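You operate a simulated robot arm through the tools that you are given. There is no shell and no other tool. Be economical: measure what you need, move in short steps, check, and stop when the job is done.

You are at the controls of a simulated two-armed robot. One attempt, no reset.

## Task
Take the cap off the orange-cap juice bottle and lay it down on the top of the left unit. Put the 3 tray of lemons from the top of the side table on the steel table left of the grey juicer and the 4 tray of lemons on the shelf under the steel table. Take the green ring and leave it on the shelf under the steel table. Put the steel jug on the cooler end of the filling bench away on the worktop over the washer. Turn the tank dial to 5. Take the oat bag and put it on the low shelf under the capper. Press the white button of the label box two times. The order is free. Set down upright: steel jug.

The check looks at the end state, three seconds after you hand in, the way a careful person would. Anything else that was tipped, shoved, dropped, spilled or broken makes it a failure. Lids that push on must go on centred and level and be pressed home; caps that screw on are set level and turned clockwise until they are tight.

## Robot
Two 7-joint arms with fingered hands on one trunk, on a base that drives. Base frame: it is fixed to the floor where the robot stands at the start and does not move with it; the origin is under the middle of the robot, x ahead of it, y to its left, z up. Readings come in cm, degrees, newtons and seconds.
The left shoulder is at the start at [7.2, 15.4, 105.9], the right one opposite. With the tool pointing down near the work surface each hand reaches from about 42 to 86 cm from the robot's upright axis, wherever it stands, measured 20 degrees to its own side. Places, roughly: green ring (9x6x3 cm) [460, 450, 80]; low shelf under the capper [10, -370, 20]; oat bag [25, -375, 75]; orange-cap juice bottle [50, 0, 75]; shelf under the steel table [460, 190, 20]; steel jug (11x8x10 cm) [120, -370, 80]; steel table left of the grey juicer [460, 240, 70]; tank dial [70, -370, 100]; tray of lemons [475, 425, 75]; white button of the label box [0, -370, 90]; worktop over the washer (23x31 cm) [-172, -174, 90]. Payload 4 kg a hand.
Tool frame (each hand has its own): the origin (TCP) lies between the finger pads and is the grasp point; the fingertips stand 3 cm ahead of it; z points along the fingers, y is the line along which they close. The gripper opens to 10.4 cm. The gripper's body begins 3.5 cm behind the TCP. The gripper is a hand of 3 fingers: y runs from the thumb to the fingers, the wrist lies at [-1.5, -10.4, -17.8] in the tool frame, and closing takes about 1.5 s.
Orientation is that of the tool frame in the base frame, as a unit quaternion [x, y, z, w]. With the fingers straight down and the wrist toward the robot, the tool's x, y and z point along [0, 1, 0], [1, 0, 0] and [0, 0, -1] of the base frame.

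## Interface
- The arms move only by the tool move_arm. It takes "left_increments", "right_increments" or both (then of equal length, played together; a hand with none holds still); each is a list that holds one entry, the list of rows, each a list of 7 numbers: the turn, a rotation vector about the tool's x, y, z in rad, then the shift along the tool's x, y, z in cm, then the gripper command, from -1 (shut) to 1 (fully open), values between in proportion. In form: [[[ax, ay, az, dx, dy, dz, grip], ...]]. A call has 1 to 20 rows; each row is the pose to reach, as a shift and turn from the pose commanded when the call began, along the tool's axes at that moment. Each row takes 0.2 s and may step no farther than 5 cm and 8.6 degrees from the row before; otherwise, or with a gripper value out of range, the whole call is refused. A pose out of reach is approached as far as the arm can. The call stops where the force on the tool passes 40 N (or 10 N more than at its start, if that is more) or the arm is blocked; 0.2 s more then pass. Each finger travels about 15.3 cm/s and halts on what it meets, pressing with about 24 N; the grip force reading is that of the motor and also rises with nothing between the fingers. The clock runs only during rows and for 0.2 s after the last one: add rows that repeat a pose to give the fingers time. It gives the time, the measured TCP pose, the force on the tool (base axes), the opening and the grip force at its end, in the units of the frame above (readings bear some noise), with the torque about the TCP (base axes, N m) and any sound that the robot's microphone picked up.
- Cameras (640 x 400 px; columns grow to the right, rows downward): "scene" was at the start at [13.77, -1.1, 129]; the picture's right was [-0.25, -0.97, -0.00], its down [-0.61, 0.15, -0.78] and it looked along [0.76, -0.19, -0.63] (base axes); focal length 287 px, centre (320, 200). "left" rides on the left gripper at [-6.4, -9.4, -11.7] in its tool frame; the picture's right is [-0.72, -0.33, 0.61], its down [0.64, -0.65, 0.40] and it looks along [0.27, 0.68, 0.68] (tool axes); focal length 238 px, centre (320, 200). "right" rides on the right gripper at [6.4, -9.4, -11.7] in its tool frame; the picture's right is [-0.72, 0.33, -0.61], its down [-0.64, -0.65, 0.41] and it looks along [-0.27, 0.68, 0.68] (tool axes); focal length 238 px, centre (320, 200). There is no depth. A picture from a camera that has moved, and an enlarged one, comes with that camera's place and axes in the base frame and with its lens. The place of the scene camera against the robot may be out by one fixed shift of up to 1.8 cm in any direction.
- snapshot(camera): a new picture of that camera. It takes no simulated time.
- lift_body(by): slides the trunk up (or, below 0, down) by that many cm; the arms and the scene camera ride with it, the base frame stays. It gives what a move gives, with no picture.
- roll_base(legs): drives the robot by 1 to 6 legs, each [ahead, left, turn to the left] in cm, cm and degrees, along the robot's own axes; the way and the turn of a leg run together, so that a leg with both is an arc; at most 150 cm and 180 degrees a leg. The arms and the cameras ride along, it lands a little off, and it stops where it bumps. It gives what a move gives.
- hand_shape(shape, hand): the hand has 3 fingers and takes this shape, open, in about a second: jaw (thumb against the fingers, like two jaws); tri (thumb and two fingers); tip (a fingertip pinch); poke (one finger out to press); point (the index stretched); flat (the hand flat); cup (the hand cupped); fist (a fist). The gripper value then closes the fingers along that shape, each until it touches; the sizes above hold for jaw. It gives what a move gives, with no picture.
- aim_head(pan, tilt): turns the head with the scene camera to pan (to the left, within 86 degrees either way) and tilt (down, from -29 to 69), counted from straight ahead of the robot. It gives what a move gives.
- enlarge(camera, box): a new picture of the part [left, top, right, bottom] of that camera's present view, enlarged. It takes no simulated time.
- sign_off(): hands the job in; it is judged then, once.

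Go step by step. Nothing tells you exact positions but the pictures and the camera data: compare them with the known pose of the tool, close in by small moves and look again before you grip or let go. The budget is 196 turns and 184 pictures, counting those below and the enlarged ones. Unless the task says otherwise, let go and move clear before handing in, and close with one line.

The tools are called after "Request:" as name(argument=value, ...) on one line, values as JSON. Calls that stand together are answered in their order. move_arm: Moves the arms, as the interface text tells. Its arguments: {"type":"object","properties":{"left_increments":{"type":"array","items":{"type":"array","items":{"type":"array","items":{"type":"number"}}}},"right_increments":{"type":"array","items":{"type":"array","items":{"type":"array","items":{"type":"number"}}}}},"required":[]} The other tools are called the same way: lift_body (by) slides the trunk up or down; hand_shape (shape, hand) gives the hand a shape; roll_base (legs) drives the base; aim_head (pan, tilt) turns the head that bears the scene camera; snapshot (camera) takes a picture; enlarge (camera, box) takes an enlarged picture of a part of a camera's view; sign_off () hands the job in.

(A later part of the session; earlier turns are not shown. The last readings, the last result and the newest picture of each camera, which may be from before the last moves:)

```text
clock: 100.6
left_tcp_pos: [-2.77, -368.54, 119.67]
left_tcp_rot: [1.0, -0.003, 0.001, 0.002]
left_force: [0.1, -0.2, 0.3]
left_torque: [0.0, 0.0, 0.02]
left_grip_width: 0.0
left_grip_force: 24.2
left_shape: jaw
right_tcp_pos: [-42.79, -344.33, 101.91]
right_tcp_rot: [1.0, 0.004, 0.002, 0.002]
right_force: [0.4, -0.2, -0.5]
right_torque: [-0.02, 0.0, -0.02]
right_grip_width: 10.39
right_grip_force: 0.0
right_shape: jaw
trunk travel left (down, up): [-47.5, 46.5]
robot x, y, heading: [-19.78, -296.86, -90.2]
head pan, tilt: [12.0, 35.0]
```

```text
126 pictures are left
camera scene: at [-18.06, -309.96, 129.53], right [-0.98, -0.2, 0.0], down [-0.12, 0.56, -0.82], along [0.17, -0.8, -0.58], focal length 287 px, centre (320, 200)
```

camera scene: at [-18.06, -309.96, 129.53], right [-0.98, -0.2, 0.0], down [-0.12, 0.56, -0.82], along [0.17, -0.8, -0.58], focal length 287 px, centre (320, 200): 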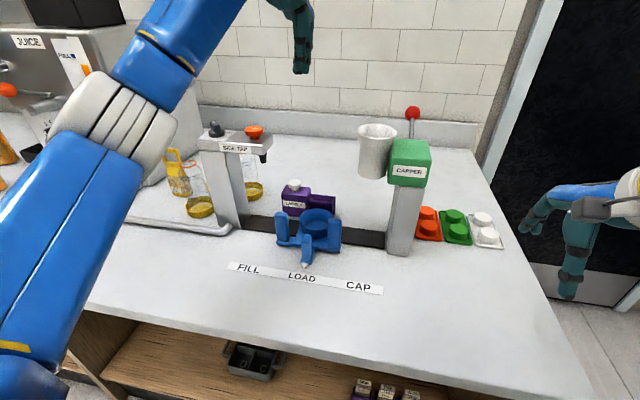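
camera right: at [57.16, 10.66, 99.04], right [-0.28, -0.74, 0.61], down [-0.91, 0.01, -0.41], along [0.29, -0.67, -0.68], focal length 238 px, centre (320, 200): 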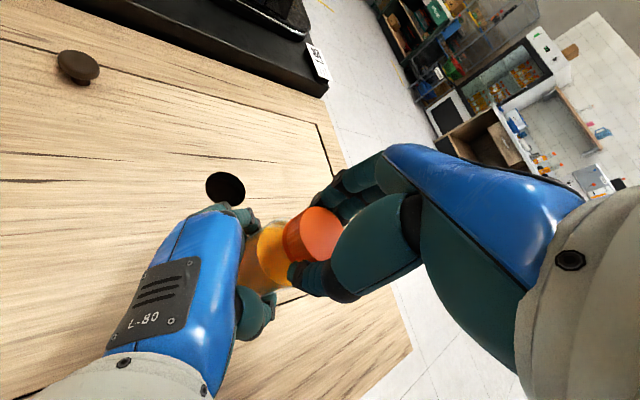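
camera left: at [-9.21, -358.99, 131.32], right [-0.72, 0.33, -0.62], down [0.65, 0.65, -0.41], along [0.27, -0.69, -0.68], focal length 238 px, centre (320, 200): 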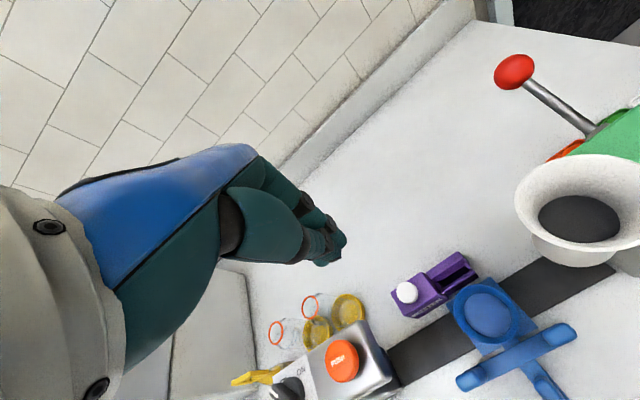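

Button located at about (0.9, -371.5, 89.6). I yaw the hand slightly to clear the tap and descend to just above it.

Request:
move_arm(left_increments=[[[0, 0, -0.12, 1.2, 1, 1, -1], [0, 0, -0.24, 2.4, 2, 2, -1], [0, 0, -0.35, 3.4, 3, 4, -1], [0, 0, -0.35, 3.4, 3, 8, -1], [0, 0, -0.35, 3.4, 3, 12, -1], [0, 0, -0.35, 3.4, 3, 16, -1], [0, 0, -0.35, 3.4, 3, 20, -1], [0, 0, -0.35, 3.4, 3, 22.5, -1]]])

Request:
snapshot(camera="left")

Request:
enlarge(camera="scene", box=[190, 80, 430, 230])

```text
clock: 102.4
left_tcp_pos: [0.75, -371.67, 97.06]
left_tcp_rot: [0.985, 0.171, -0.001, 0.003]
left_force: [-0.6, 0.7, 0.8]
left_torque: [0.02, 0.01, 0.02]
left_grip_width: 0.0
left_grip_force: 23.8
left_shape: jaw
right_tcp_pos: [-42.68, -344.31, 102.01]
right_tcp_rot: [1.0, 0.003, 0.0, 0.002]
right_force: [0.6, -0.3, 0.5]
right_torque: [-0.02, -0.05, 0.0]
right_grip_width: 10.36
right_grip_force: 0.0
right_shape: jaw
trunk travel left (down, up): [-47.5, 46.5]
robot x, y, heading: [-19.7, -297.02, -90.2]
head pan, tilt: [12.0, 35.0]
```

```text
125 pictures are left
camera left: at [-8.54, -364.88, 108.7], right [-0.79, 0.06, -0.61], down [0.38, 0.83, -0.41], along [0.48, -0.56, -0.68], focal length 238 px, centre (320, 200)
```

left: 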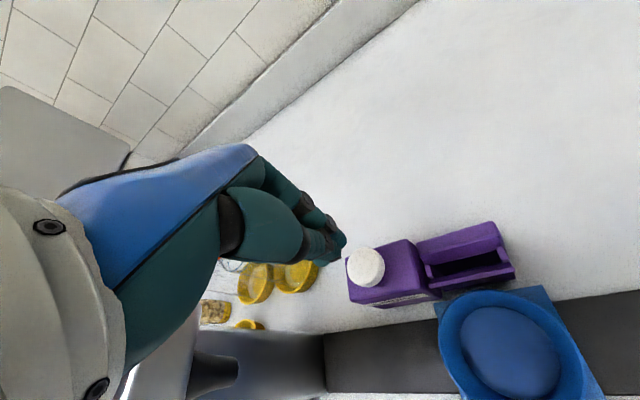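

```text
2.67 times, centred on (310, 155) of scene
camera zoom: at [-17.99, -309.9, 129.54], right [-0.98, -0.2, 0.0], down [-0.12, 0.56, -0.82], along [0.17, -0.8, -0.58], focal length 765 px, centre (347, 320)
```

zoom: 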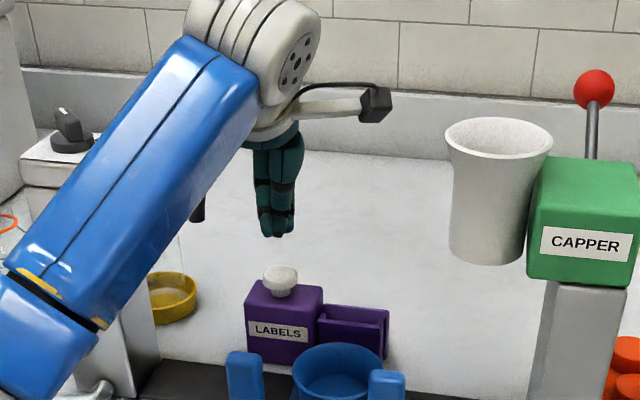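

The tip is right above the button. I lower to contact and press in small steps.

Request:
move_arm(left_increments=[[[0, 0, 0, 0, 0, 2.5, -1], [0, 0, 0, 0, 0, 3.8, -1], [0, 0, 0, 0, 0, 4.3, -1], [0, 0, 0, 0, 0, 4.7, -1], [0, 0, 0, 0, 0, 4.9, -1]]])

Request:
enlarge(camera="left", box=[240, 180, 480, 330])

```text
clock: 103.6
left_tcp_pos: [0.7, -371.57, 92.48]
left_tcp_rot: [0.985, 0.17, 0.0, 0.003]
left_force: [0.4, -1.0, 2.5]
left_torque: [-0.02, -0.07, 0.01]
left_grip_width: 0.0
left_grip_force: 24.0
left_shape: jaw
right_tcp_pos: [-42.65, -344.12, 101.99]
right_tcp_rot: [1.0, 0.004, 0.001, 0.003]
right_force: [-0.8, -0.1, 0.1]
right_torque: [0.01, 0.02, 0.0]
right_grip_width: 10.4
right_grip_force: 0.1
right_shape: jaw
trunk travel left (down, up): [-47.5, 46.5]
robot x, y, heading: [-19.89, -297.01, -90.4]
head pan, tilt: [12.0, 35.0]
```

```text
2.67 times, centred on (360, 255) of left
camera zoom: at [-8.65, -364.76, 104.04], right [-0.79, 0.06, -0.61], down [0.38, 0.83, -0.41], along [0.48, -0.56, -0.67], focal length 636 px, centre (213, 53)
```

zoom: 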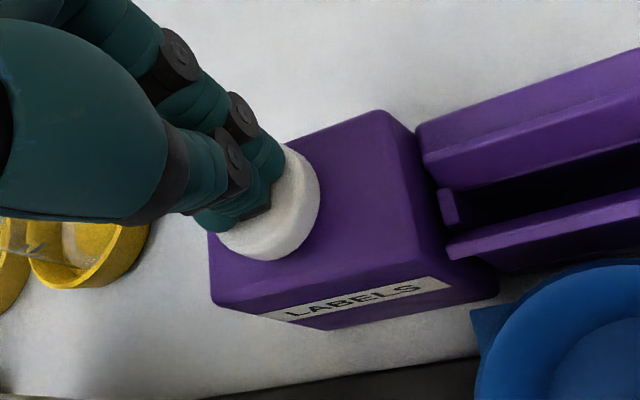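

Touching with 2.5 N, no click yet. I press a little deeper.

Request:
move_arm(left_increments=[[[0, 0, 0, -0.2, 0, 0.2, -1], [0, 0, 0, -0.2, 0, 0.4, -1]]])

```text
clock: 104.2
left_tcp_pos: [0.45, -371.48, 92.06]
left_tcp_rot: [0.985, 0.171, 0.001, 0.003]
left_force: [1.1, -0.4, 4.8]
left_torque: [-0.03, -0.1, -0.03]
left_grip_width: 0.01
left_grip_force: 23.5
left_shape: jaw
right_tcp_pos: [-42.73, -344.17, 101.98]
right_tcp_rot: [1.0, 0.004, 0.0, 0.003]
right_force: [0.0, -1.0, 0.4]
right_torque: [0.02, -0.03, -0.04]
right_grip_width: 10.36
right_grip_force: 0.1
right_shape: jaw
trunk travel left (down, up): [-47.5, 46.5]
robot x, y, heading: [-20.26, -296.93, -90.5]
head pan, tilt: [12.0, 35.0]
heard: click
```

A click: first press. I lift fully off and press the second time.

Request:
move_arm(left_increments=[[[0, 0, 0, 0, 0, -0.8, -1], [0, 0, 0, 0, 0, -2, -1], [0, 0, 0, 0, 0, -2, -1], [0, 0, 0, 0, 0, -2, -1]]])

Request:
enlarge(camera="left", box=[240, 180, 480, 330])

Request:
move_arm(left_increments=[[[0, 0, 0, 0, 0, 1, -1], [0, 0, 0, 0, 0, 1.6, -1], [0, 0, 0, 0, 0, 1.8, -1], [0, 0, 0, 0, 0, 2, -1], [0, 0, 0, 0, 0, 2.1, -1]]])

```text
clock: 105.2
left_tcp_pos: [0.46, -371.54, 94.04]
left_tcp_rot: [0.985, 0.171, 0.0, 0.003]
left_force: [0.1, 0.1, 0.1]
left_torque: [-0.04, 0.01, 0.03]
left_grip_width: 0.0
left_grip_force: 24.0
left_shape: jaw
right_tcp_pos: [-42.64, -344.23, 101.88]
right_tcp_rot: [1.0, 0.003, 0.001, 0.002]
right_force: [0.6, 0.4, -0.4]
right_torque: [0.0, 0.01, 0.01]
right_grip_width: 10.37
right_grip_force: 0.1
right_shape: jaw
trunk travel left (down, up): [-47.5, 46.5]
robot x, y, heading: [-20.11, -297.01, -90.5]
head pan, tilt: [12.0, 35.0]
```

```text
2.67 times, centred on (360, 255) of left
camera zoom: at [-8.83, -364.84, 105.57], right [-0.79, 0.06, -0.61], down [0.38, 0.83, -0.41], along [0.48, -0.56, -0.68], focal length 636 px, centre (213, 53)
```

zoom: 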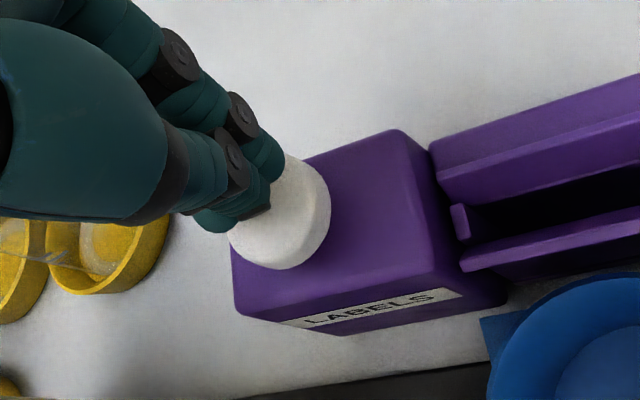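

```text
clock: 106.4
left_tcp_pos: [0.49, -371.48, 91.8]
left_tcp_rot: [0.985, 0.171, 0.0, 0.004]
left_force: [-0.3, -1.9, 5.5]
left_torque: [-0.04, -0.01, 0.0]
left_grip_width: 0.0
left_grip_force: 24.6
left_shape: jaw
right_tcp_pos: [-42.75, -344.3, 101.96]
right_tcp_rot: [1.0, 0.004, 0.001, 0.003]
right_force: [0.5, 0.5, 0.1]
right_torque: [0.01, -0.06, -0.01]
right_grip_width: 10.39
right_grip_force: 0.1
right_shape: jaw
trunk travel left (down, up): [-47.5, 46.5]
robot x, y, heading: [-19.81, -296.92, -90.3]
head pan, tilt: [12.0, 35.0]
heard: click
```

Second click heard. I raise the hand and retract, then shift the robot left toward the oat bag.

Request:
move_arm(left_increments=[[[0, 0, 0, 0, 0, -4.5, -1], [0, 0, 0, 0, 0, -9, -1], [0, 0, 0, 0, 0, -13.5, -1], [0, 0, 0, 0, 0, -18, -1], [0, 0, 0, 0, 0, -22.5, -1], [0, 0, 0, 0, 0, -27, -0.5], [0, 0, 0.1, 0, -4, -29, 0], [0, 0, 0.2, 0, -8, -29, 0.5], [0, 0, 0.3, 0, -12, -29, 1], [0, 0, 0.35, 0, -16, -29, 1], [0, 0, 0.35, 0, -20, -29, 1]]])

Request:
roll_base(legs=[[0, 42, 0.3]])

Request:
aim_head(pan=8, tilt=35)

Request:
snapshot(camera="scene")

Request:
snapshot(camera="left")

```text
clock: 108.8
left_tcp_pos: [-6.22, -352.39, 121.08]
left_tcp_rot: [1.0, -0.003, 0.001, 0.003]
left_force: [-1.3, 0.2, 0.4]
left_torque: [0.01, 0.0, -0.01]
left_grip_width: 10.36
left_grip_force: 0.0
left_shape: jaw
right_tcp_pos: [-42.79, -344.1, 101.98]
right_tcp_rot: [1.0, 0.003, 0.002, 0.002]
right_force: [0.4, 0.2, 0.6]
right_torque: [-0.02, 0.02, -0.01]
right_grip_width: 10.37
right_grip_force: 0.1
right_shape: jaw
trunk travel left (down, up): [-47.5, 46.5]
robot x, y, heading: [-19.6, -297.46, -90.2]
head pan, tilt: [12.0, 35.0]
```

```text
clock: 111.4
left_tcp_pos: [35.06, -352.77, 120.95]
left_tcp_rot: [1.0, -0.001, 0.003, 0.001]
left_force: [-0.5, -0.2, -0.3]
left_torque: [0.01, -0.05, 0.0]
left_grip_width: 10.38
left_grip_force: 0.0
left_shape: jaw
right_tcp_pos: [-1.51, -344.53, 101.85]
right_tcp_rot: [1.0, 0.006, 0.003, 0.002]
right_force: [0.5, 1.0, -0.7]
right_torque: [0.02, -0.02, 0.01]
right_grip_width: 10.39
right_grip_force: 0.0
right_shape: jaw
trunk travel left (down, up): [-47.5, 46.5]
robot x, y, heading: [22.06, -297.3, -89.9]
head pan, tilt: [12.0, 35.0]
```

```text
clock: 112.0
left_tcp_pos: [35.35, -352.52, 120.99]
left_tcp_rot: [1.0, 0.0, 0.002, 0.002]
left_force: [-0.1, 1.0, 0.4]
left_torque: [-0.04, 0.0, 0.0]
left_grip_width: 10.38
left_grip_force: 0.1
left_shape: jaw
right_tcp_pos: [-1.09, -344.56, 102.01]
right_tcp_rot: [1.0, 0.006, 0.001, 0.002]
right_force: [0.1, 0.3, 0.3]
right_torque: [0.01, -0.01, -0.01]
right_grip_width: 10.41
right_grip_force: 0.0
right_shape: jaw
trunk travel left (down, up): [-47.5, 46.5]
robot x, y, heading: [21.69, -297.08, -90.0]
head pan, tilt: [8.0, 35.0]
```

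```text
121 pictures are left
camera scene: at [22.74, -310.08, 129.55], right [-0.99, -0.14, 0.0], down [-0.08, 0.57, -0.82], along [0.12, -0.81, -0.58], focal length 287 px, centre (320, 200)
```

scene: 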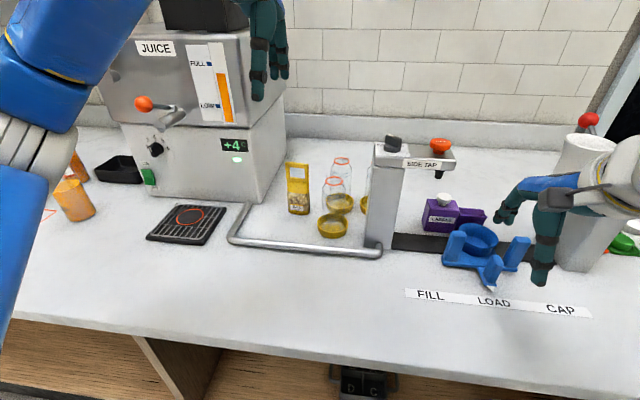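

```text
120 pictures are left
camera left: at [28.92, -342.98, 132.6], right [-0.72, 0.32, -0.62], down [0.64, 0.65, -0.41], along [0.27, -0.69, -0.67], focal length 238 px, centre (320, 200)
```

left: 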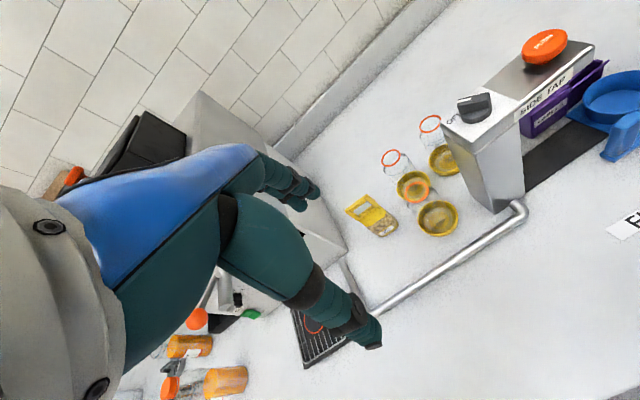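

The thin yellow oat bag stands at about (37.8, -374), z 79–92. I bring the open left hand over it.

Request:
move_arm(left_increments=[[[0, 0, 0, 0.5, 4.3, 0, 1], [0, 0, 0, 1, 8.6, 0, 1], [0, 0, 0, 1.5, 12.9, 2, 1], [0, 0, 0, 2, 17.2, 5, 1], [0, 0, 0, 2.5, 21.4, 9, 1], [0, 0, 0, 2.5, 21.4, 13, 1], [0, 0, 0, 2.5, 21.4, 17, 1], [0, 0, 0, 2.5, 21.4, 21, 1]]])

Request:
snapshot(camera="left")

Request:
enlarge(camera="scene", box=[180, 80, 420, 230])

```text
refused: row 4 steps farther than a row can; nothing moved
```

```text
119 pictures are left
camera left: at [28.92, -342.98, 132.6], right [-0.72, 0.32, -0.62], down [0.64, 0.65, -0.41], along [0.27, -0.69, -0.67], focal length 238 px, centre (320, 200)
```

left: 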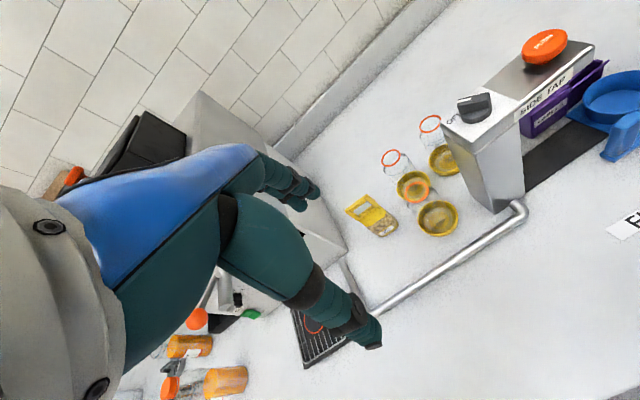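

```text
2.67 times, centred on (300, 155) of scene
camera zoom: at [22.74, -310.08, 129.55], right [-0.99, -0.14, 0.0], down [-0.08, 0.57, -0.82], along [0.12, -0.81, -0.58], focal length 765 px, centre (373, 320)
```

zoom: 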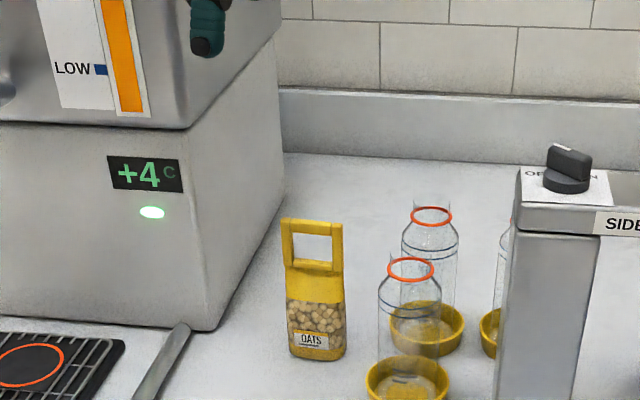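

The move was refused for step size; I repeat with shorter steps.

Request:
move_arm(left_increments=[[[0, 0, 0, 0.5, 4.3, 0, 1], [0, 0, 0, 1, 8.6, 0, 1], [0, 0, 0, 1.5, 12.9, 1, 1], [0, 0, 0, 2, 17.1, 3, 1], [0, 0, 0, 2.5, 21.2, 5, 1], [0, 0, 0, 2.5, 21.2, 9.5, 1], [0, 0, 0, 2.5, 21.2, 14, 1], [0, 0, 0, 2.5, 21.2, 18.5, 1], [0, 0, 0, 2.5, 21.2, 21, 1]]])

Request:
snapshot(camera="left")

Request:
enlarge(camera="scene", box=[180, 80, 420, 230])

```text
clock: 114.0
left_tcp_pos: [38.18, -373.89, 100.21]
left_tcp_rot: [1.0, 0.0, 0.001, 0.004]
left_force: [-0.1, 0.1, 0.1]
left_torque: [-0.01, 0.04, -0.02]
left_grip_width: 10.37
left_grip_force: 0.0
left_shape: jaw
right_tcp_pos: [-0.87, -344.36, 101.97]
right_tcp_rot: [1.0, 0.006, 0.001, 0.003]
right_force: [0.6, 0.1, -0.1]
right_torque: [0.0, 0.01, 0.0]
right_grip_width: 10.41
right_grip_force: 0.0
right_shape: jaw
trunk travel left (down, up): [-47.5, 46.5]
robot x, y, heading: [21.49, -296.9, -90.0]
head pan, tilt: [8.0, 35.0]
```

```text
117 pictures are left
camera left: at [31.68, -364.39, 111.81], right [-0.72, 0.32, -0.62], down [0.64, 0.65, -0.41], along [0.27, -0.69, -0.67], focal length 238 px, centre (320, 200)
```

left: 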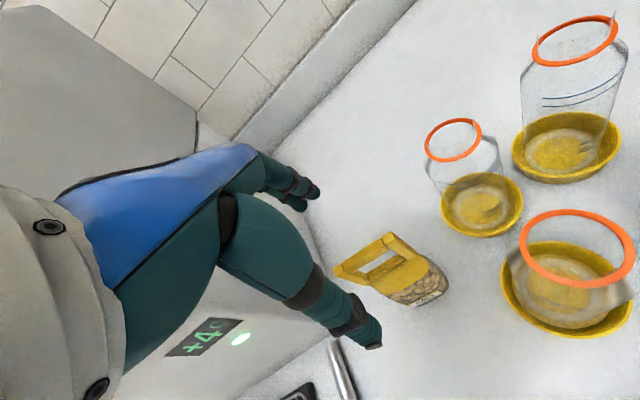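

```text
2.67 times, centred on (300, 155) of scene
camera zoom: at [23.0, -310.15, 129.54], right [-0.99, -0.14, 0.0], down [-0.08, 0.57, -0.82], along [0.11, -0.81, -0.58], focal length 765 px, centre (373, 320)
```

zoom: 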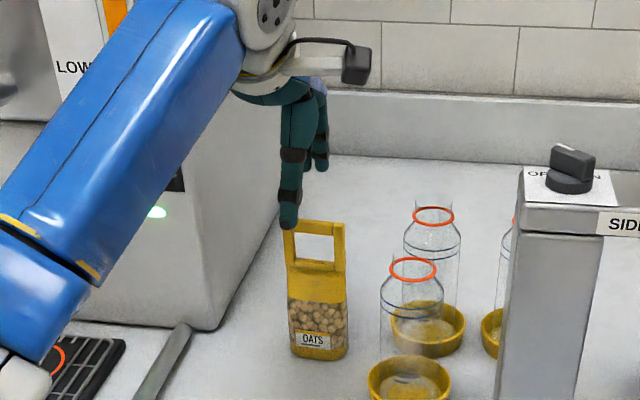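

Aligned. I lower around the bag's body and close.

Request:
move_arm(left_increments=[[[0, 0, 0, -0.3, 0.2, 4, 1], [0, 0, 0, -0.3, 0.3, 8, 1], [0, 0, 0, -0.3, 0.3, 12, 1], [0, 0, 0, -0.3, 0.3, 15, 1], [0, 0, 0, -0.3, 0.3, 15, 0.5], [0, 0, 0, -0.3, 0.3, 15, 0], [0, 0, 0, -0.3, 0.3, 15, -0.5], [0, 0, 0, -0.3, 0.3, 15, -1], [0, 0, 0, -0.3, 0.3, 15, -1], [0, 0, 0, -0.3, 0.3, 15, -1]]])

Request:
snapshot(camera="left")

```text
clock: 115.0
left_tcp_pos: [37.59, -374.7, 88.26]
left_tcp_rot: [1.0, -0.001, -0.002, 0.024]
left_force: [0.7, -1.2, 10.9]
left_torque: [0.25, -0.01, 0.0]
left_grip_width: 10.4
left_grip_force: 0.1
left_shape: jaw
right_tcp_pos: [-0.88, -344.04, 102.1]
right_tcp_rot: [1.0, 0.007, 0.0, 0.004]
right_force: [-0.4, 0.3, -0.3]
right_torque: [0.01, -0.01, 0.0]
right_grip_width: 10.4
right_grip_force: 0.1
right_shape: jaw
trunk travel left (down, up): [-47.5, 46.5]
robot x, y, heading: [21.65, -297.02, -89.9]
head pan, tilt: [8.0, 35.0]
stopped in row 4 (left hand): the force on the tool passed its limit at 53 N (the readings are from after the stop); the commanded pose is now the measured one
```

```text
115 pictures are left
camera left: at [31.31, -364.68, 99.51], right [-0.72, 0.3, -0.62], down [0.64, 0.63, -0.44], along [0.26, -0.72, -0.65], focal length 238 px, centre (320, 200)
```

left: 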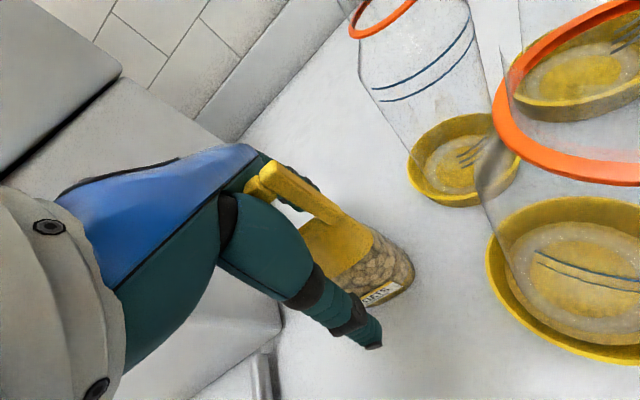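

The palm met the bag's handle; the bag still stands. I ease up slightly and close at this height.

Request:
move_arm(left_increments=[[[0.04, 0, 0, 0, -0.3, -0.7, 1], [0.04, 0, 0, 0, -0.3, -0.7, 0.5], [0.04, 0, 0, 0, -0.3, -0.7, 0], [0.04, 0, 0, 0, -0.3, -0.7, -0.5], [0.04, 0, 0, 0, -0.3, -0.7, -1], [0.04, 0, 0, 0, -0.3, -0.7, -1], [0.04, 0, 0, 0, -0.3, -0.7, -1]]])

Request:
snapshot(camera="left")

Request:
enlarge(camera="scene", box=[180, 80, 420, 230])

```text
clock: 116.6
left_tcp_pos: [37.79, -374.41, 88.61]
left_tcp_rot: [1.0, -0.001, -0.002, 0.0]
left_force: [-0.5, -0.9, 0.5]
left_torque: [0.03, -0.05, 0.01]
left_grip_width: 2.62
left_grip_force: 23.8
left_shape: jaw
right_tcp_pos: [-0.73, -344.2, 102.08]
right_tcp_rot: [1.0, 0.006, 0.001, 0.003]
right_force: [-0.7, -0.4, -0.7]
right_torque: [-0.01, -0.02, 0.01]
right_grip_width: 10.4
right_grip_force: 0.0
right_shape: jaw
trunk travel left (down, up): [-47.5, 46.5]
robot x, y, heading: [21.81, -297.33, -90.1]
head pan, tilt: [8.0, 35.0]
```

```text
114 pictures are left
camera left: at [31.39, -364.98, 100.32], right [-0.72, 0.33, -0.61], down [0.64, 0.65, -0.41], along [0.27, -0.68, -0.68], focal length 238 px, centre (320, 200)
```

left: 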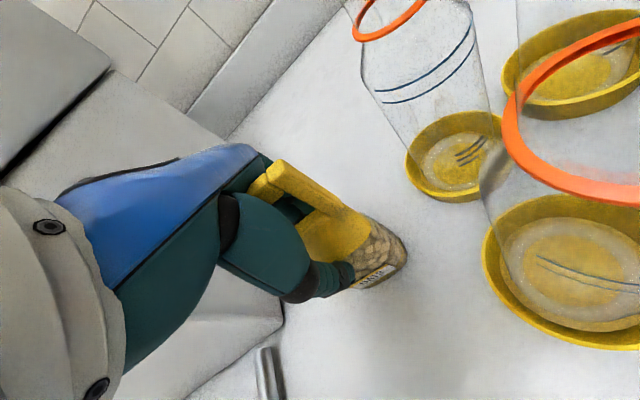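

```text
2.67 times, centred on (300, 155) of scene
camera zoom: at [23.0, -310.14, 129.55], right [-0.99, -0.14, 0.0], down [-0.08, 0.57, -0.82], along [0.11, -0.81, -0.58], focal length 765 px, centre (373, 320)
```

zoom: 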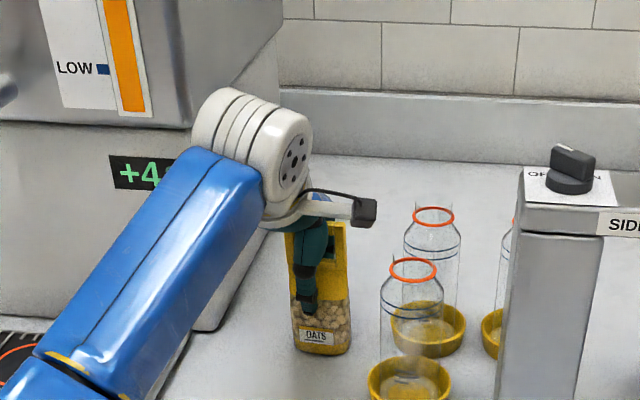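

The bag is gripped. I lift it, pull back over the bench edge and drive back and right, to stand before the low shelf under the capper.

Request:
move_arm(left_increments=[[[0, 0, 0, 0, 0, -4, -1], [0, 0, 0, 0, 0, -8.5, -1], [0, 0, 0, 0, 0, -13, -1], [0, 0, 0, 0, 0, -17.5, -1], [0, 0, 0, 0, -4.5, -18, -1], [0, 0, 0, 0, -9, -18, -1], [0, 0, 0, 0, -13.5, -18, -1], [0, 0, 0, 0, -18, -18, -1]]])

Request:
roll_base(legs=[[-52, 0, 0], [0, -46, 0]])

Request:
lift_body(by=-46)

Request:
aim_head(pan=5, tilt=25)

Request:
snapshot(camera="scene")

```text
clock: 118.4
left_tcp_pos: [38.18, -355.83, 106.77]
left_tcp_rot: [1.0, 0.0, -0.002, 0.0]
left_force: [0.3, -0.1, -0.7]
left_torque: [0.01, 0.02, 0.02]
left_grip_width: 2.58
left_grip_force: 24.1
left_shape: jaw
right_tcp_pos: [-0.6, -343.99, 102.24]
right_tcp_rot: [1.0, 0.006, -0.001, 0.005]
right_force: [-0.2, 0.6, 0.5]
right_torque: [-0.01, -0.01, 0.01]
right_grip_width: 10.38
right_grip_force: 0.1
right_shape: jaw
trunk travel left (down, up): [-47.5, 46.5]
robot x, y, heading: [21.61, -297.03, -90.0]
head pan, tilt: [8.0, 35.0]
```

```text
clock: 123.8
left_tcp_pos: [-7.64, -303.67, 106.62]
left_tcp_rot: [1.0, -0.005, -0.005, 0.0]
left_force: [0.3, 0.2, -1.2]
left_torque: [0.02, 0.01, -0.03]
left_grip_width: 2.58
left_grip_force: 24.0
left_shape: jaw
right_tcp_pos: [-46.19, -291.63, 102.08]
right_tcp_rot: [1.0, 0.003, -0.001, 0.004]
right_force: [0.5, -0.3, -0.9]
right_torque: [-0.01, 0.0, -0.01]
right_grip_width: 10.36
right_grip_force: 0.1
right_shape: jaw
trunk travel left (down, up): [-47.5, 46.5]
robot x, y, heading: [-23.83, -244.19, -90.5]
head pan, tilt: [8.0, 35.0]
```

```text
refused: -46 is not a number from -40 to 40
```

```text
clock: 124.5
left_tcp_pos: [-7.76, -303.65, 106.7]
left_tcp_rot: [1.0, -0.005, -0.003, 0.001]
left_force: [-0.8, 0.9, -0.9]
left_torque: [0.02, 0.03, 0.0]
left_grip_width: 2.57
left_grip_force: 23.8
left_shape: jaw
right_tcp_pos: [-46.56, -291.48, 102.05]
right_tcp_rot: [1.0, 0.003, 0.0, 0.004]
right_force: [0.3, -0.1, -0.3]
right_torque: [0.02, 0.01, -0.01]
right_grip_width: 10.4
right_grip_force: 0.1
right_shape: jaw
trunk travel left (down, up): [-47.5, 46.5]
robot x, y, heading: [-23.81, -245.03, -90.3]
head pan, tilt: [5.0, 25.0]
```

```text
112 pictures are left
camera scene: at [-22.74, -258.12, 131.11], right [-1.0, -0.08, 0.0], down [-0.04, 0.42, -0.9], along [0.07, -0.9, -0.43], focal length 287 px, centre (320, 200)
```

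scene: 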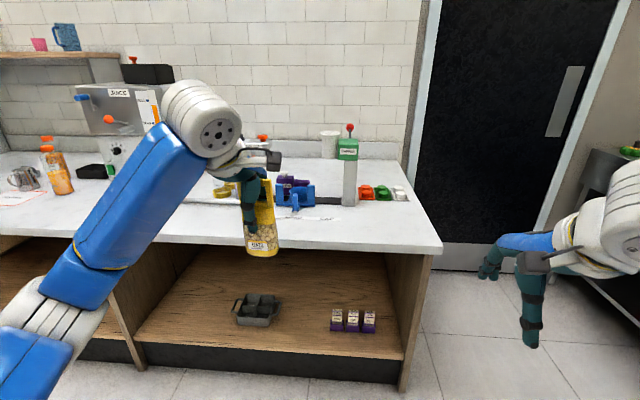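

The gap on the shelf is between the dark tray (x≳4) and the purple boxes (x≲-22); I aim at x≈-8. I lower the trunk and arm first, outside the bench.

Request:
lift_body(by=-40)

Request:
move_arm(left_increments=[[[0, 0, 0, 0, 2, 4, -1], [0, 0, 0, 0, 4, 8, -1], [0, 0, 0, 0, 6, 12, -1], [0, 0, 0, 0, 8, 16, -1], [0, 0, 0, 0, 10, 20, -1], [0, 0, 0, 0, 12, 24, -1], [0, 0, 0, 0, 14, 27, -1]]])

Request:
snapshot(camera="scene")

Request:
snapshot(camera="left")

```text
clock: 128.3
left_tcp_pos: [-8.18, -303.56, 66.73]
left_tcp_rot: [1.0, -0.004, -0.002, 0.0]
left_force: [0.0, -0.1, -0.8]
left_torque: [-0.01, 0.03, 0.0]
left_grip_width: 2.57
left_grip_force: 24.0
left_shape: jaw
right_tcp_pos: [-46.64, -291.48, 62.19]
right_tcp_rot: [1.0, 0.003, 0.0, 0.004]
right_force: [0.1, 0.5, -0.1]
right_torque: [0.01, 0.02, 0.02]
right_grip_width: 10.38
right_grip_force: 0.0
right_shape: jaw
trunk travel left (down, up): [-7.5, 86.5]
robot x, y, heading: [-23.82, -245.13, -90.6]
head pan, tilt: [5.0, 25.0]
```

```text
clock: 129.9
left_tcp_pos: [-8.45, -317.57, 39.58]
left_tcp_rot: [1.0, -0.006, -0.002, 0.0]
left_force: [0.5, -0.1, -0.1]
left_torque: [-0.01, 0.01, 0.02]
left_grip_width: 2.57
left_grip_force: 23.9
left_shape: jaw
right_tcp_pos: [-46.74, -291.4, 62.21]
right_tcp_rot: [1.0, 0.003, 0.0, 0.005]
right_force: [-0.6, -0.4, 0.2]
right_torque: [0.0, 0.01, 0.01]
right_grip_width: 10.35
right_grip_force: 0.0
right_shape: jaw
trunk travel left (down, up): [-7.5, 86.5]
robot x, y, heading: [-23.53, -244.62, -90.5]
head pan, tilt: [5.0, 25.0]
```

```text
111 pictures are left
camera scene: at [-23.06, -258.05, 91.11], right [-1.0, -0.08, 0.0], down [-0.03, 0.42, -0.91], along [0.07, -0.9, -0.43], focal length 287 px, centre (320, 200)
```

scene: 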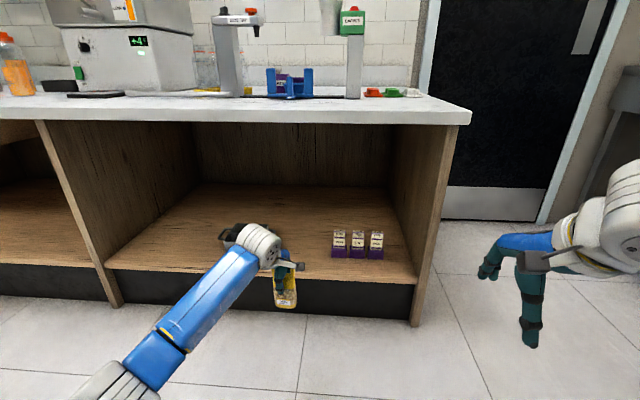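

```text
110 pictures are left
camera left: at [-14.86, -307.98, 51.14], right [-0.72, 0.33, -0.61], down [0.65, 0.65, -0.41], along [0.26, -0.69, -0.68], focal length 238 px, centre (320, 200)
```

left: 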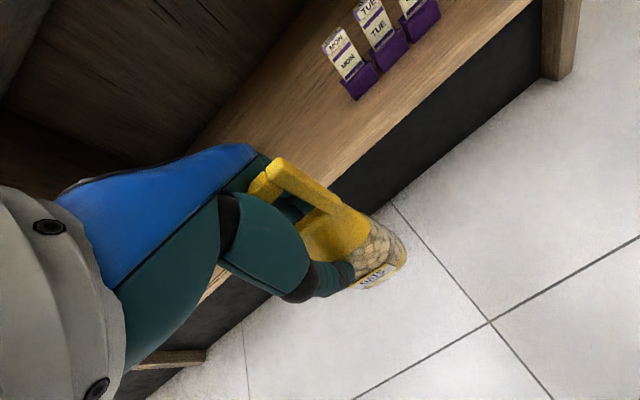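

I drive forward so the bag enters above the shelf, then check.

Request:
roll_base(legs=[[29, 0, 0.4]])

Request:
move_arm(left_increments=[[[0, 0, 0, 0, 3, 2, -1], [0, 0, 0, 0, 6, 4, -1], [0, 0, 0, 0, 8, 6, -1]]])

Request:
snapshot(camera="left")

Request:
aim_head(pan=10, tilt=45)

Request:
snapshot(camera="scene")

```text
clock: 132.0
left_tcp_pos: [-7.19, -346.51, 39.48]
left_tcp_rot: [1.0, 0.004, -0.002, 0.0]
left_force: [-0.7, -1.0, -0.9]
left_torque: [0.0, 0.0, 0.01]
left_grip_width: 2.55
left_grip_force: 23.7
left_shape: jaw
right_tcp_pos: [-46.09, -320.98, 62.08]
right_tcp_rot: [1.0, 0.012, 0.0, 0.004]
right_force: [-0.4, 0.2, -0.1]
right_torque: [0.01, 0.03, 0.01]
right_grip_width: 10.37
right_grip_force: 0.1
right_shape: jaw
trunk travel left (down, up): [-7.5, 86.5]
robot x, y, heading: [-24.02, -273.8, -89.4]
head pan, tilt: [5.0, 25.0]
```

```text
clock: 132.8
left_tcp_pos: [-7.24, -354.3, 33.9]
left_tcp_rot: [1.0, 0.004, 0.0, 0.001]
left_force: [0.7, 0.8, -0.3]
left_torque: [-0.01, -0.01, 0.02]
left_grip_width: 2.55
left_grip_force: 23.8
left_shape: jaw
right_tcp_pos: [-46.04, -320.83, 62.24]
right_tcp_rot: [1.0, 0.011, 0.0, 0.006]
right_force: [0.2, 0.2, -0.7]
right_torque: [-0.01, 0.03, 0.02]
right_grip_width: 10.39
right_grip_force: 0.2
right_shape: jaw
trunk travel left (down, up): [-7.5, 86.5]
robot x, y, heading: [-23.78, -273.65, -89.4]
head pan, tilt: [5.0, 25.0]
```

```text
109 pictures are left
camera left: at [-13.71, -344.89, 45.49], right [-0.72, 0.32, -0.61], down [0.64, 0.66, -0.41], along [0.27, -0.68, -0.68], focal length 238 px, centre (320, 200)
```

left: 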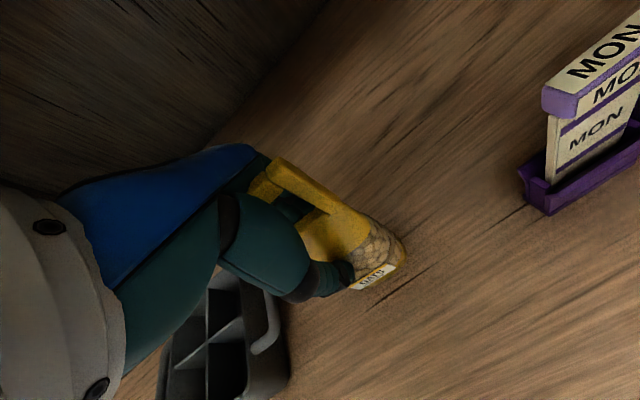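

```text
clock: 133.6
left_tcp_pos: [-7.07, -354.25, 33.83]
left_tcp_rot: [1.0, 0.004, -0.001, 0.001]
left_force: [-0.1, -0.1, 0.2]
left_torque: [-0.01, -0.02, -0.01]
left_grip_width: 2.54
left_grip_force: 24.0
left_shape: jaw
right_tcp_pos: [-45.95, -320.86, 62.14]
right_tcp_rot: [1.0, 0.011, 0.001, 0.005]
right_force: [0.1, -0.2, 0.7]
right_torque: [-0.01, 0.02, 0.0]
right_grip_width: 10.38
right_grip_force: 0.0
right_shape: jaw
trunk travel left (down, up): [-7.5, 86.5]
robot x, y, heading: [-24.11, -274.12, -89.4]
head pan, tilt: [10.0, 45.0]
```

```text
108 pictures are left
camera scene: at [-22.23, -285.99, 88.07], right [-0.98, -0.18, 0.0], down [-0.13, 0.7, -0.71], along [0.13, -0.69, -0.71], focal length 287 px, centre (320, 200)
```

scene: 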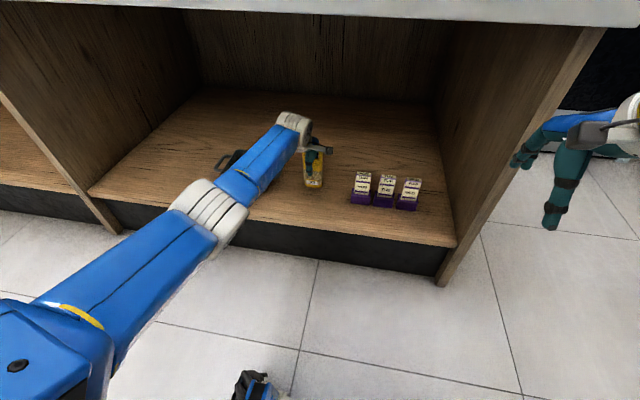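

The bag is well inside with clear space around. I lower toward contact.

Request:
move_arm(left_increments=[[[0, 0, 0, 0, 0, 1, -1], [0, 0, 0, 0, 0, 2, -1], [0, 0, 0, 0, 0, 2.5, -1]]])

Request:
enlarge(camera="scene", box=[240, 100, 400, 200])

```text
clock: 134.4
left_tcp_pos: [-7.24, -354.31, 31.19]
left_tcp_rot: [1.0, 0.004, -0.002, 0.001]
left_force: [-0.1, -0.6, -2.1]
left_torque: [0.01, -0.01, 0.01]
left_grip_width: 2.53
left_grip_force: 23.4
left_shape: jaw
right_tcp_pos: [-46.02, -320.97, 62.28]
right_tcp_rot: [1.0, 0.012, 0.0, 0.005]
right_force: [-0.5, -0.4, 0.2]
right_torque: [-0.01, 0.02, 0.0]
right_grip_width: 10.36
right_grip_force: 0.1
right_shape: jaw
trunk travel left (down, up): [-7.5, 86.5]
robot x, y, heading: [-23.68, -273.87, -89.6]
head pan, tilt: [10.0, 45.0]
```

```text
4.00 times, centred on (320, 150) of scene
camera zoom: at [-22.24, -285.98, 88.06], right [-0.98, -0.18, 0.0], down [-0.13, 0.7, -0.71], along [0.13, -0.69, -0.71], focal length 1148 px, centre (320, 400)
```

zoom: 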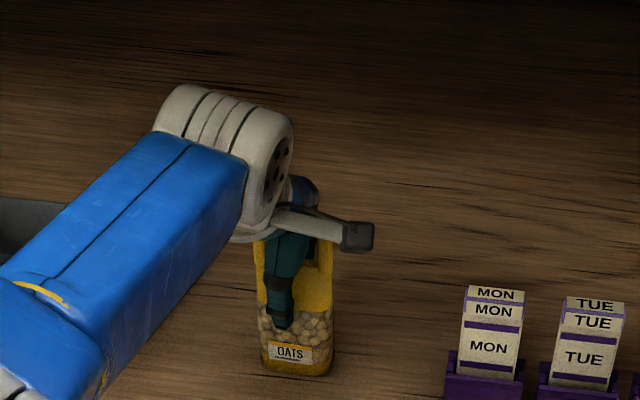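

Request:
move_arm(left_increments=[[[0, 0, 0, 0, 0, 0.5, -1], [0, 0, 0, 0, 0, 1, -1], [0, 0, 0, 0, 0, 1.5, -1]]])

```text
clock: 135.2
left_tcp_pos: [-7.51, -354.48, 30.99]
left_tcp_rot: [1.0, 0.003, -0.002, 0.012]
left_force: [4.9, -1.8, 37.0]
left_torque: [0.44, 0.01, 0.04]
left_grip_width: 2.71
left_grip_force: 24.1
left_shape: jaw
right_tcp_pos: [-46.0, -320.47, 62.47]
right_tcp_rot: [1.0, 0.011, 0.001, 0.009]
right_force: [-1.1, 0.3, -0.5]
right_torque: [0.03, 0.0, -0.03]
right_grip_width: 10.36
right_grip_force: 0.1
right_shape: jaw
trunk travel left (down, up): [-7.5, 86.5]
robot x, y, heading: [-23.52, -273.76, -89.5]
head pan, tilt: [10.0, 45.0]
```

On the shelf. I ease off, open and rise straight up, then reverse out.

Request:
move_arm(left_increments=[[[0, 0, 0, 0, 0, -0.7, -1], [0, 0, 0, 0, 0, -1.2, -0.7], [0, 0, 0, 0, 0, -1.2, -0.3], [0, 0, 0, 0, 0, -1.2, 0.2], [0, 0, 0, 0, 0, -1.2, 0.7], [0, 0, 0, 0, 0, -1.2, 1], [0, 0, 0, 0, 0, -4, 1], [0, 0, 0, 0, 0, -8, 1], [0, 0, 0, 0, 0, -12, 1]]])

Request:
enlarge(camera="scene", box=[240, 100, 400, 200])

Request:
snapshot(camera="left")

```text
clock: 137.2
left_tcp_pos: [-7.33, -354.37, 41.7]
left_tcp_rot: [1.0, 0.004, -0.001, 0.001]
left_force: [-0.7, 0.1, -0.7]
left_torque: [0.02, -0.01, -0.02]
left_grip_width: 10.37
left_grip_force: 0.0
left_shape: jaw
right_tcp_pos: [-45.95, -320.8, 62.12]
right_tcp_rot: [1.0, 0.011, 0.0, 0.005]
right_force: [-0.4, -0.2, 0.5]
right_torque: [0.03, 0.03, 0.04]
right_grip_width: 10.39
right_grip_force: 0.0
right_shape: jaw
trunk travel left (down, up): [-7.5, 86.5]
robot x, y, heading: [-23.8, -273.69, -89.5]
head pan, tilt: [10.0, 45.0]
```

```text
4.00 times, centred on (320, 150) of scene
camera zoom: at [-22.25, -285.94, 88.06], right [-0.98, -0.18, 0.0], down [-0.13, 0.7, -0.71], along [0.13, -0.69, -0.71], focal length 1148 px, centre (320, 400)
```

zoom: 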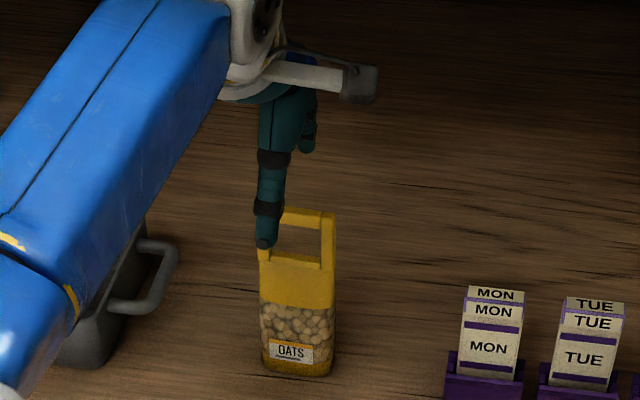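

```text
105 pictures are left
camera left: at [-13.71, -344.93, 53.45], right [-0.72, 0.32, -0.61], down [0.63, 0.66, -0.41], along [0.27, -0.68, -0.68], focal length 238 px, centre (320, 200)
```

left: 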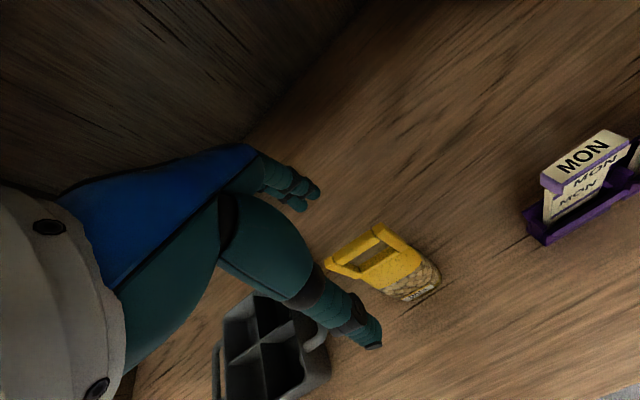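

The bag stands on the shelf. I reverse out, raise the trunk and go over to the juice tank for a close look at the dial.

Request:
roll_base(legs=[[-42, 0, -0.5]])

Request:
lift_body(by=40)

Request:
roll_base(legs=[[0, 78, 0]])

Request:
aim_head(pan=5, tilt=15)

Request:
snapshot(camera="scene")

```text
clock: 139.8
left_tcp_pos: [-7.8, -312.3, 41.75]
left_tcp_rot: [1.0, 0.001, -0.002, 0.002]
left_force: [0.1, 1.0, 0.8]
left_torque: [-0.03, -0.05, 0.02]
left_grip_width: 10.38
left_grip_force: 0.1
left_shape: jaw
right_tcp_pos: [-46.48, -278.54, 62.2]
right_tcp_rot: [1.0, 0.008, 0.001, 0.005]
right_force: [-0.2, -0.3, -0.6]
right_torque: [0.02, -0.02, 0.0]
right_grip_width: 10.39
right_grip_force: 0.1
right_shape: jaw
trunk travel left (down, up): [-7.5, 86.5]
robot x, y, heading: [-24.27, -231.49, -89.9]
head pan, tilt: [10.0, 45.0]
```

```text
clock: 143.6
left_tcp_pos: [-7.97, -312.4, 81.86]
left_tcp_rot: [1.0, 0.001, -0.002, 0.002]
left_force: [0.3, 0.2, -0.5]
left_torque: [0.04, 0.01, -0.02]
left_grip_width: 10.37
left_grip_force: 0.0
left_shape: jaw
right_tcp_pos: [-46.51, -278.55, 102.35]
right_tcp_rot: [1.0, 0.009, 0.001, 0.006]
right_force: [0.3, 0.5, 0.3]
right_torque: [-0.04, 0.01, 0.04]
right_grip_width: 10.34
right_grip_force: 0.1
right_shape: jaw
trunk travel left (down, up): [-47.5, 46.5]
robot x, y, heading: [-24.13, -232.1, -89.8]
head pan, tilt: [10.0, 45.0]
```

```text
clock: 147.9
left_tcp_pos: [71.84, -311.78, 82.0]
left_tcp_rot: [1.0, 0.003, 0.0, 0.002]
left_force: [0.2, 0.0, 0.0]
left_torque: [-0.04, -0.02, 0.0]
left_grip_width: 10.36
left_grip_force: 0.1
left_shape: jaw
right_tcp_pos: [32.95, -278.19, 102.21]
right_tcp_rot: [1.0, 0.012, 0.001, 0.006]
right_force: [-0.2, 0.1, -0.7]
right_torque: [0.0, 0.0, -0.01]
right_grip_width: 10.37
right_grip_force: 0.1
right_shape: jaw
trunk travel left (down, up): [-47.5, 46.5]
robot x, y, heading: [55.17, -231.39, -89.6]
head pan, tilt: [10.0, 45.0]
```

```text
clock: 148.8
left_tcp_pos: [72.01, -311.81, 82.07]
left_tcp_rot: [1.0, 0.003, -0.002, 0.003]
left_force: [-0.1, -0.1, 0.2]
left_torque: [-0.03, -0.01, -0.02]
left_grip_width: 10.38
left_grip_force: 0.2
left_shape: jaw
right_tcp_pos: [33.18, -277.88, 102.25]
right_tcp_rot: [1.0, 0.011, 0.0, 0.008]
right_force: [-0.8, 0.2, -0.5]
right_torque: [-0.01, -0.02, -0.02]
right_grip_width: 10.38
right_grip_force: 0.1
right_shape: jaw
trunk travel left (down, up): [-47.5, 46.5]
robot x, y, heading: [55.6, -231.73, -89.8]
head pan, tilt: [5.0, 15.0]
```

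```text
104 pictures are left
camera scene: at [56.34, -244.79, 132.73], right [-1.0, -0.1, 0.0], down [-0.02, 0.26, -0.96], along [0.09, -0.96, -0.26], focal length 287 px, centre (320, 200)
```

scene: 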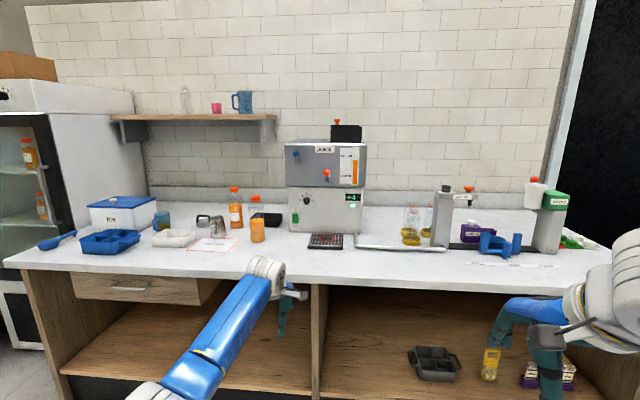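

Good overview: dial on the lower tank face, jug near the cooler side. I raise the left hand and turn it to point forward with the wrist on its left.

Request:
move_arm(left_increments=[[[-0.08, 0.08, 0.08, 0, -0.7, -2, 1], [-0.16, 0.16, 0.16, 0, -1.4, -4, 1], [-0.24, 0.24, 0.24, 0, -2.1, -6, 1], [-0.32, 0.32, 0.32, 0, -2.8, -8, 1], [-0.4, 0.4, 0.4, 0, -3.5, -10, 1], [-0.48, 0.48, 0.48, 0, -4.2, -12, 1], [-0.56, 0.56, 0.56, 0, -4.9, -14, 1], [-0.64, 0.64, 0.64, 0, -5.6, -16, 1], [-0.72, 0.72, 0.72, 0, -6.3, -18, 1], [-0.8, 0.8, 0.8, 0, -7, -20, 1], [-0.88, 0.88, 0.88, 0, -8, -20, 1], [-0.96, 0.96, 0.96, 0, -9, -20, 1], [-1.04, 1.04, 1.04, 0, -10, -20, 1], [-1.12, 1.12, 1.12, 0, -10, -20, 1], [-1.2, 1.2, 1.2, 0, -10, -20, 1], [-1.209, 1.209, 1.209, 0, -10, -20, 1]]])

Request:
enlarge(camera="scene", box=[270, 130, 390, 250])

Request:
snapshot(camera="left")

```text
clock: 152.2
left_tcp_pos: [71.99, -301.54, 101.95]
left_tcp_rot: [0.501, -0.496, 0.502, 0.501]
left_force: [-0.3, -0.4, 0.7]
left_torque: [0.02, -0.01, -0.02]
left_grip_width: 10.38
left_grip_force: 0.0
left_shape: jaw
right_tcp_pos: [33.26, -277.89, 102.46]
right_tcp_rot: [1.0, 0.011, 0.0, 0.007]
right_force: [-0.7, 0.0, -0.1]
right_torque: [-0.01, -0.02, -0.01]
right_grip_width: 10.39
right_grip_force: 0.1
right_shape: jaw
trunk travel left (down, up): [-47.5, 46.5]
robot x, y, heading: [55.68, -230.93, -89.7]
head pan, tilt: [5.0, 15.0]
```

```text
3.33 times, centred on (330, 190) of scene
camera zoom: at [56.44, -244.73, 132.74], right [-1.0, -0.1, 0.0], down [-0.02, 0.26, -0.97], along [0.09, -0.96, -0.26], focal length 956 px, centre (287, 233)
```

zoom: 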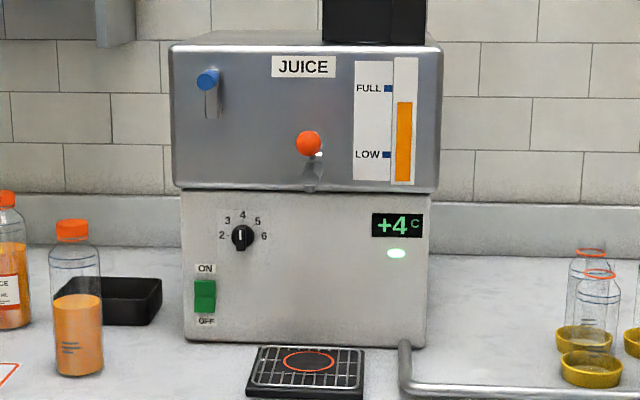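

```text
102 pictures are left
camera left: at [81.21, -289.77, 95.43], right [0.33, -0.62, -0.72], down [0.66, -0.4, 0.64], along [-0.68, -0.68, 0.28], focal length 238 px, centre (320, 200)
```

left: 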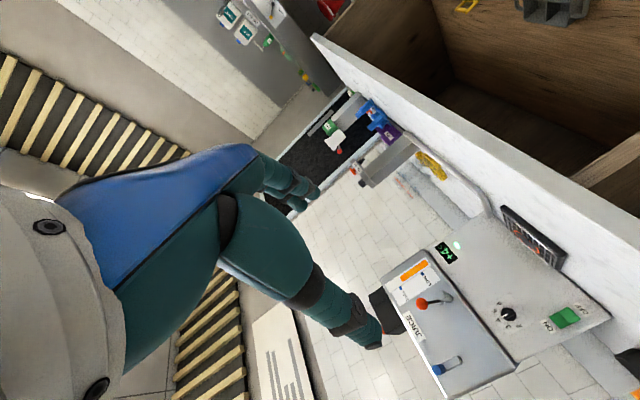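

I zoom into the dial.

Request:
enlarge(camera="scene", box=[292, 188, 332, 213])

```text
16.00 times, centred on (312, 200) of scene
camera zoom: at [56.44, -244.73, 132.74], right [-1.0, -0.1, 0.0], down [-0.02, 0.26, -0.97], along [0.09, -0.96, -0.26], focal length 4590 px, centre (448, 192)
```

zoom: 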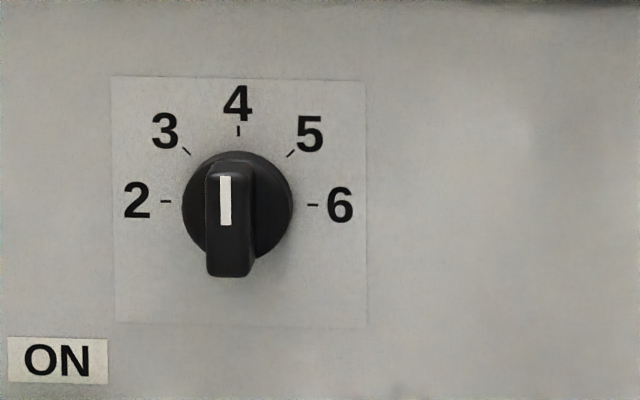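

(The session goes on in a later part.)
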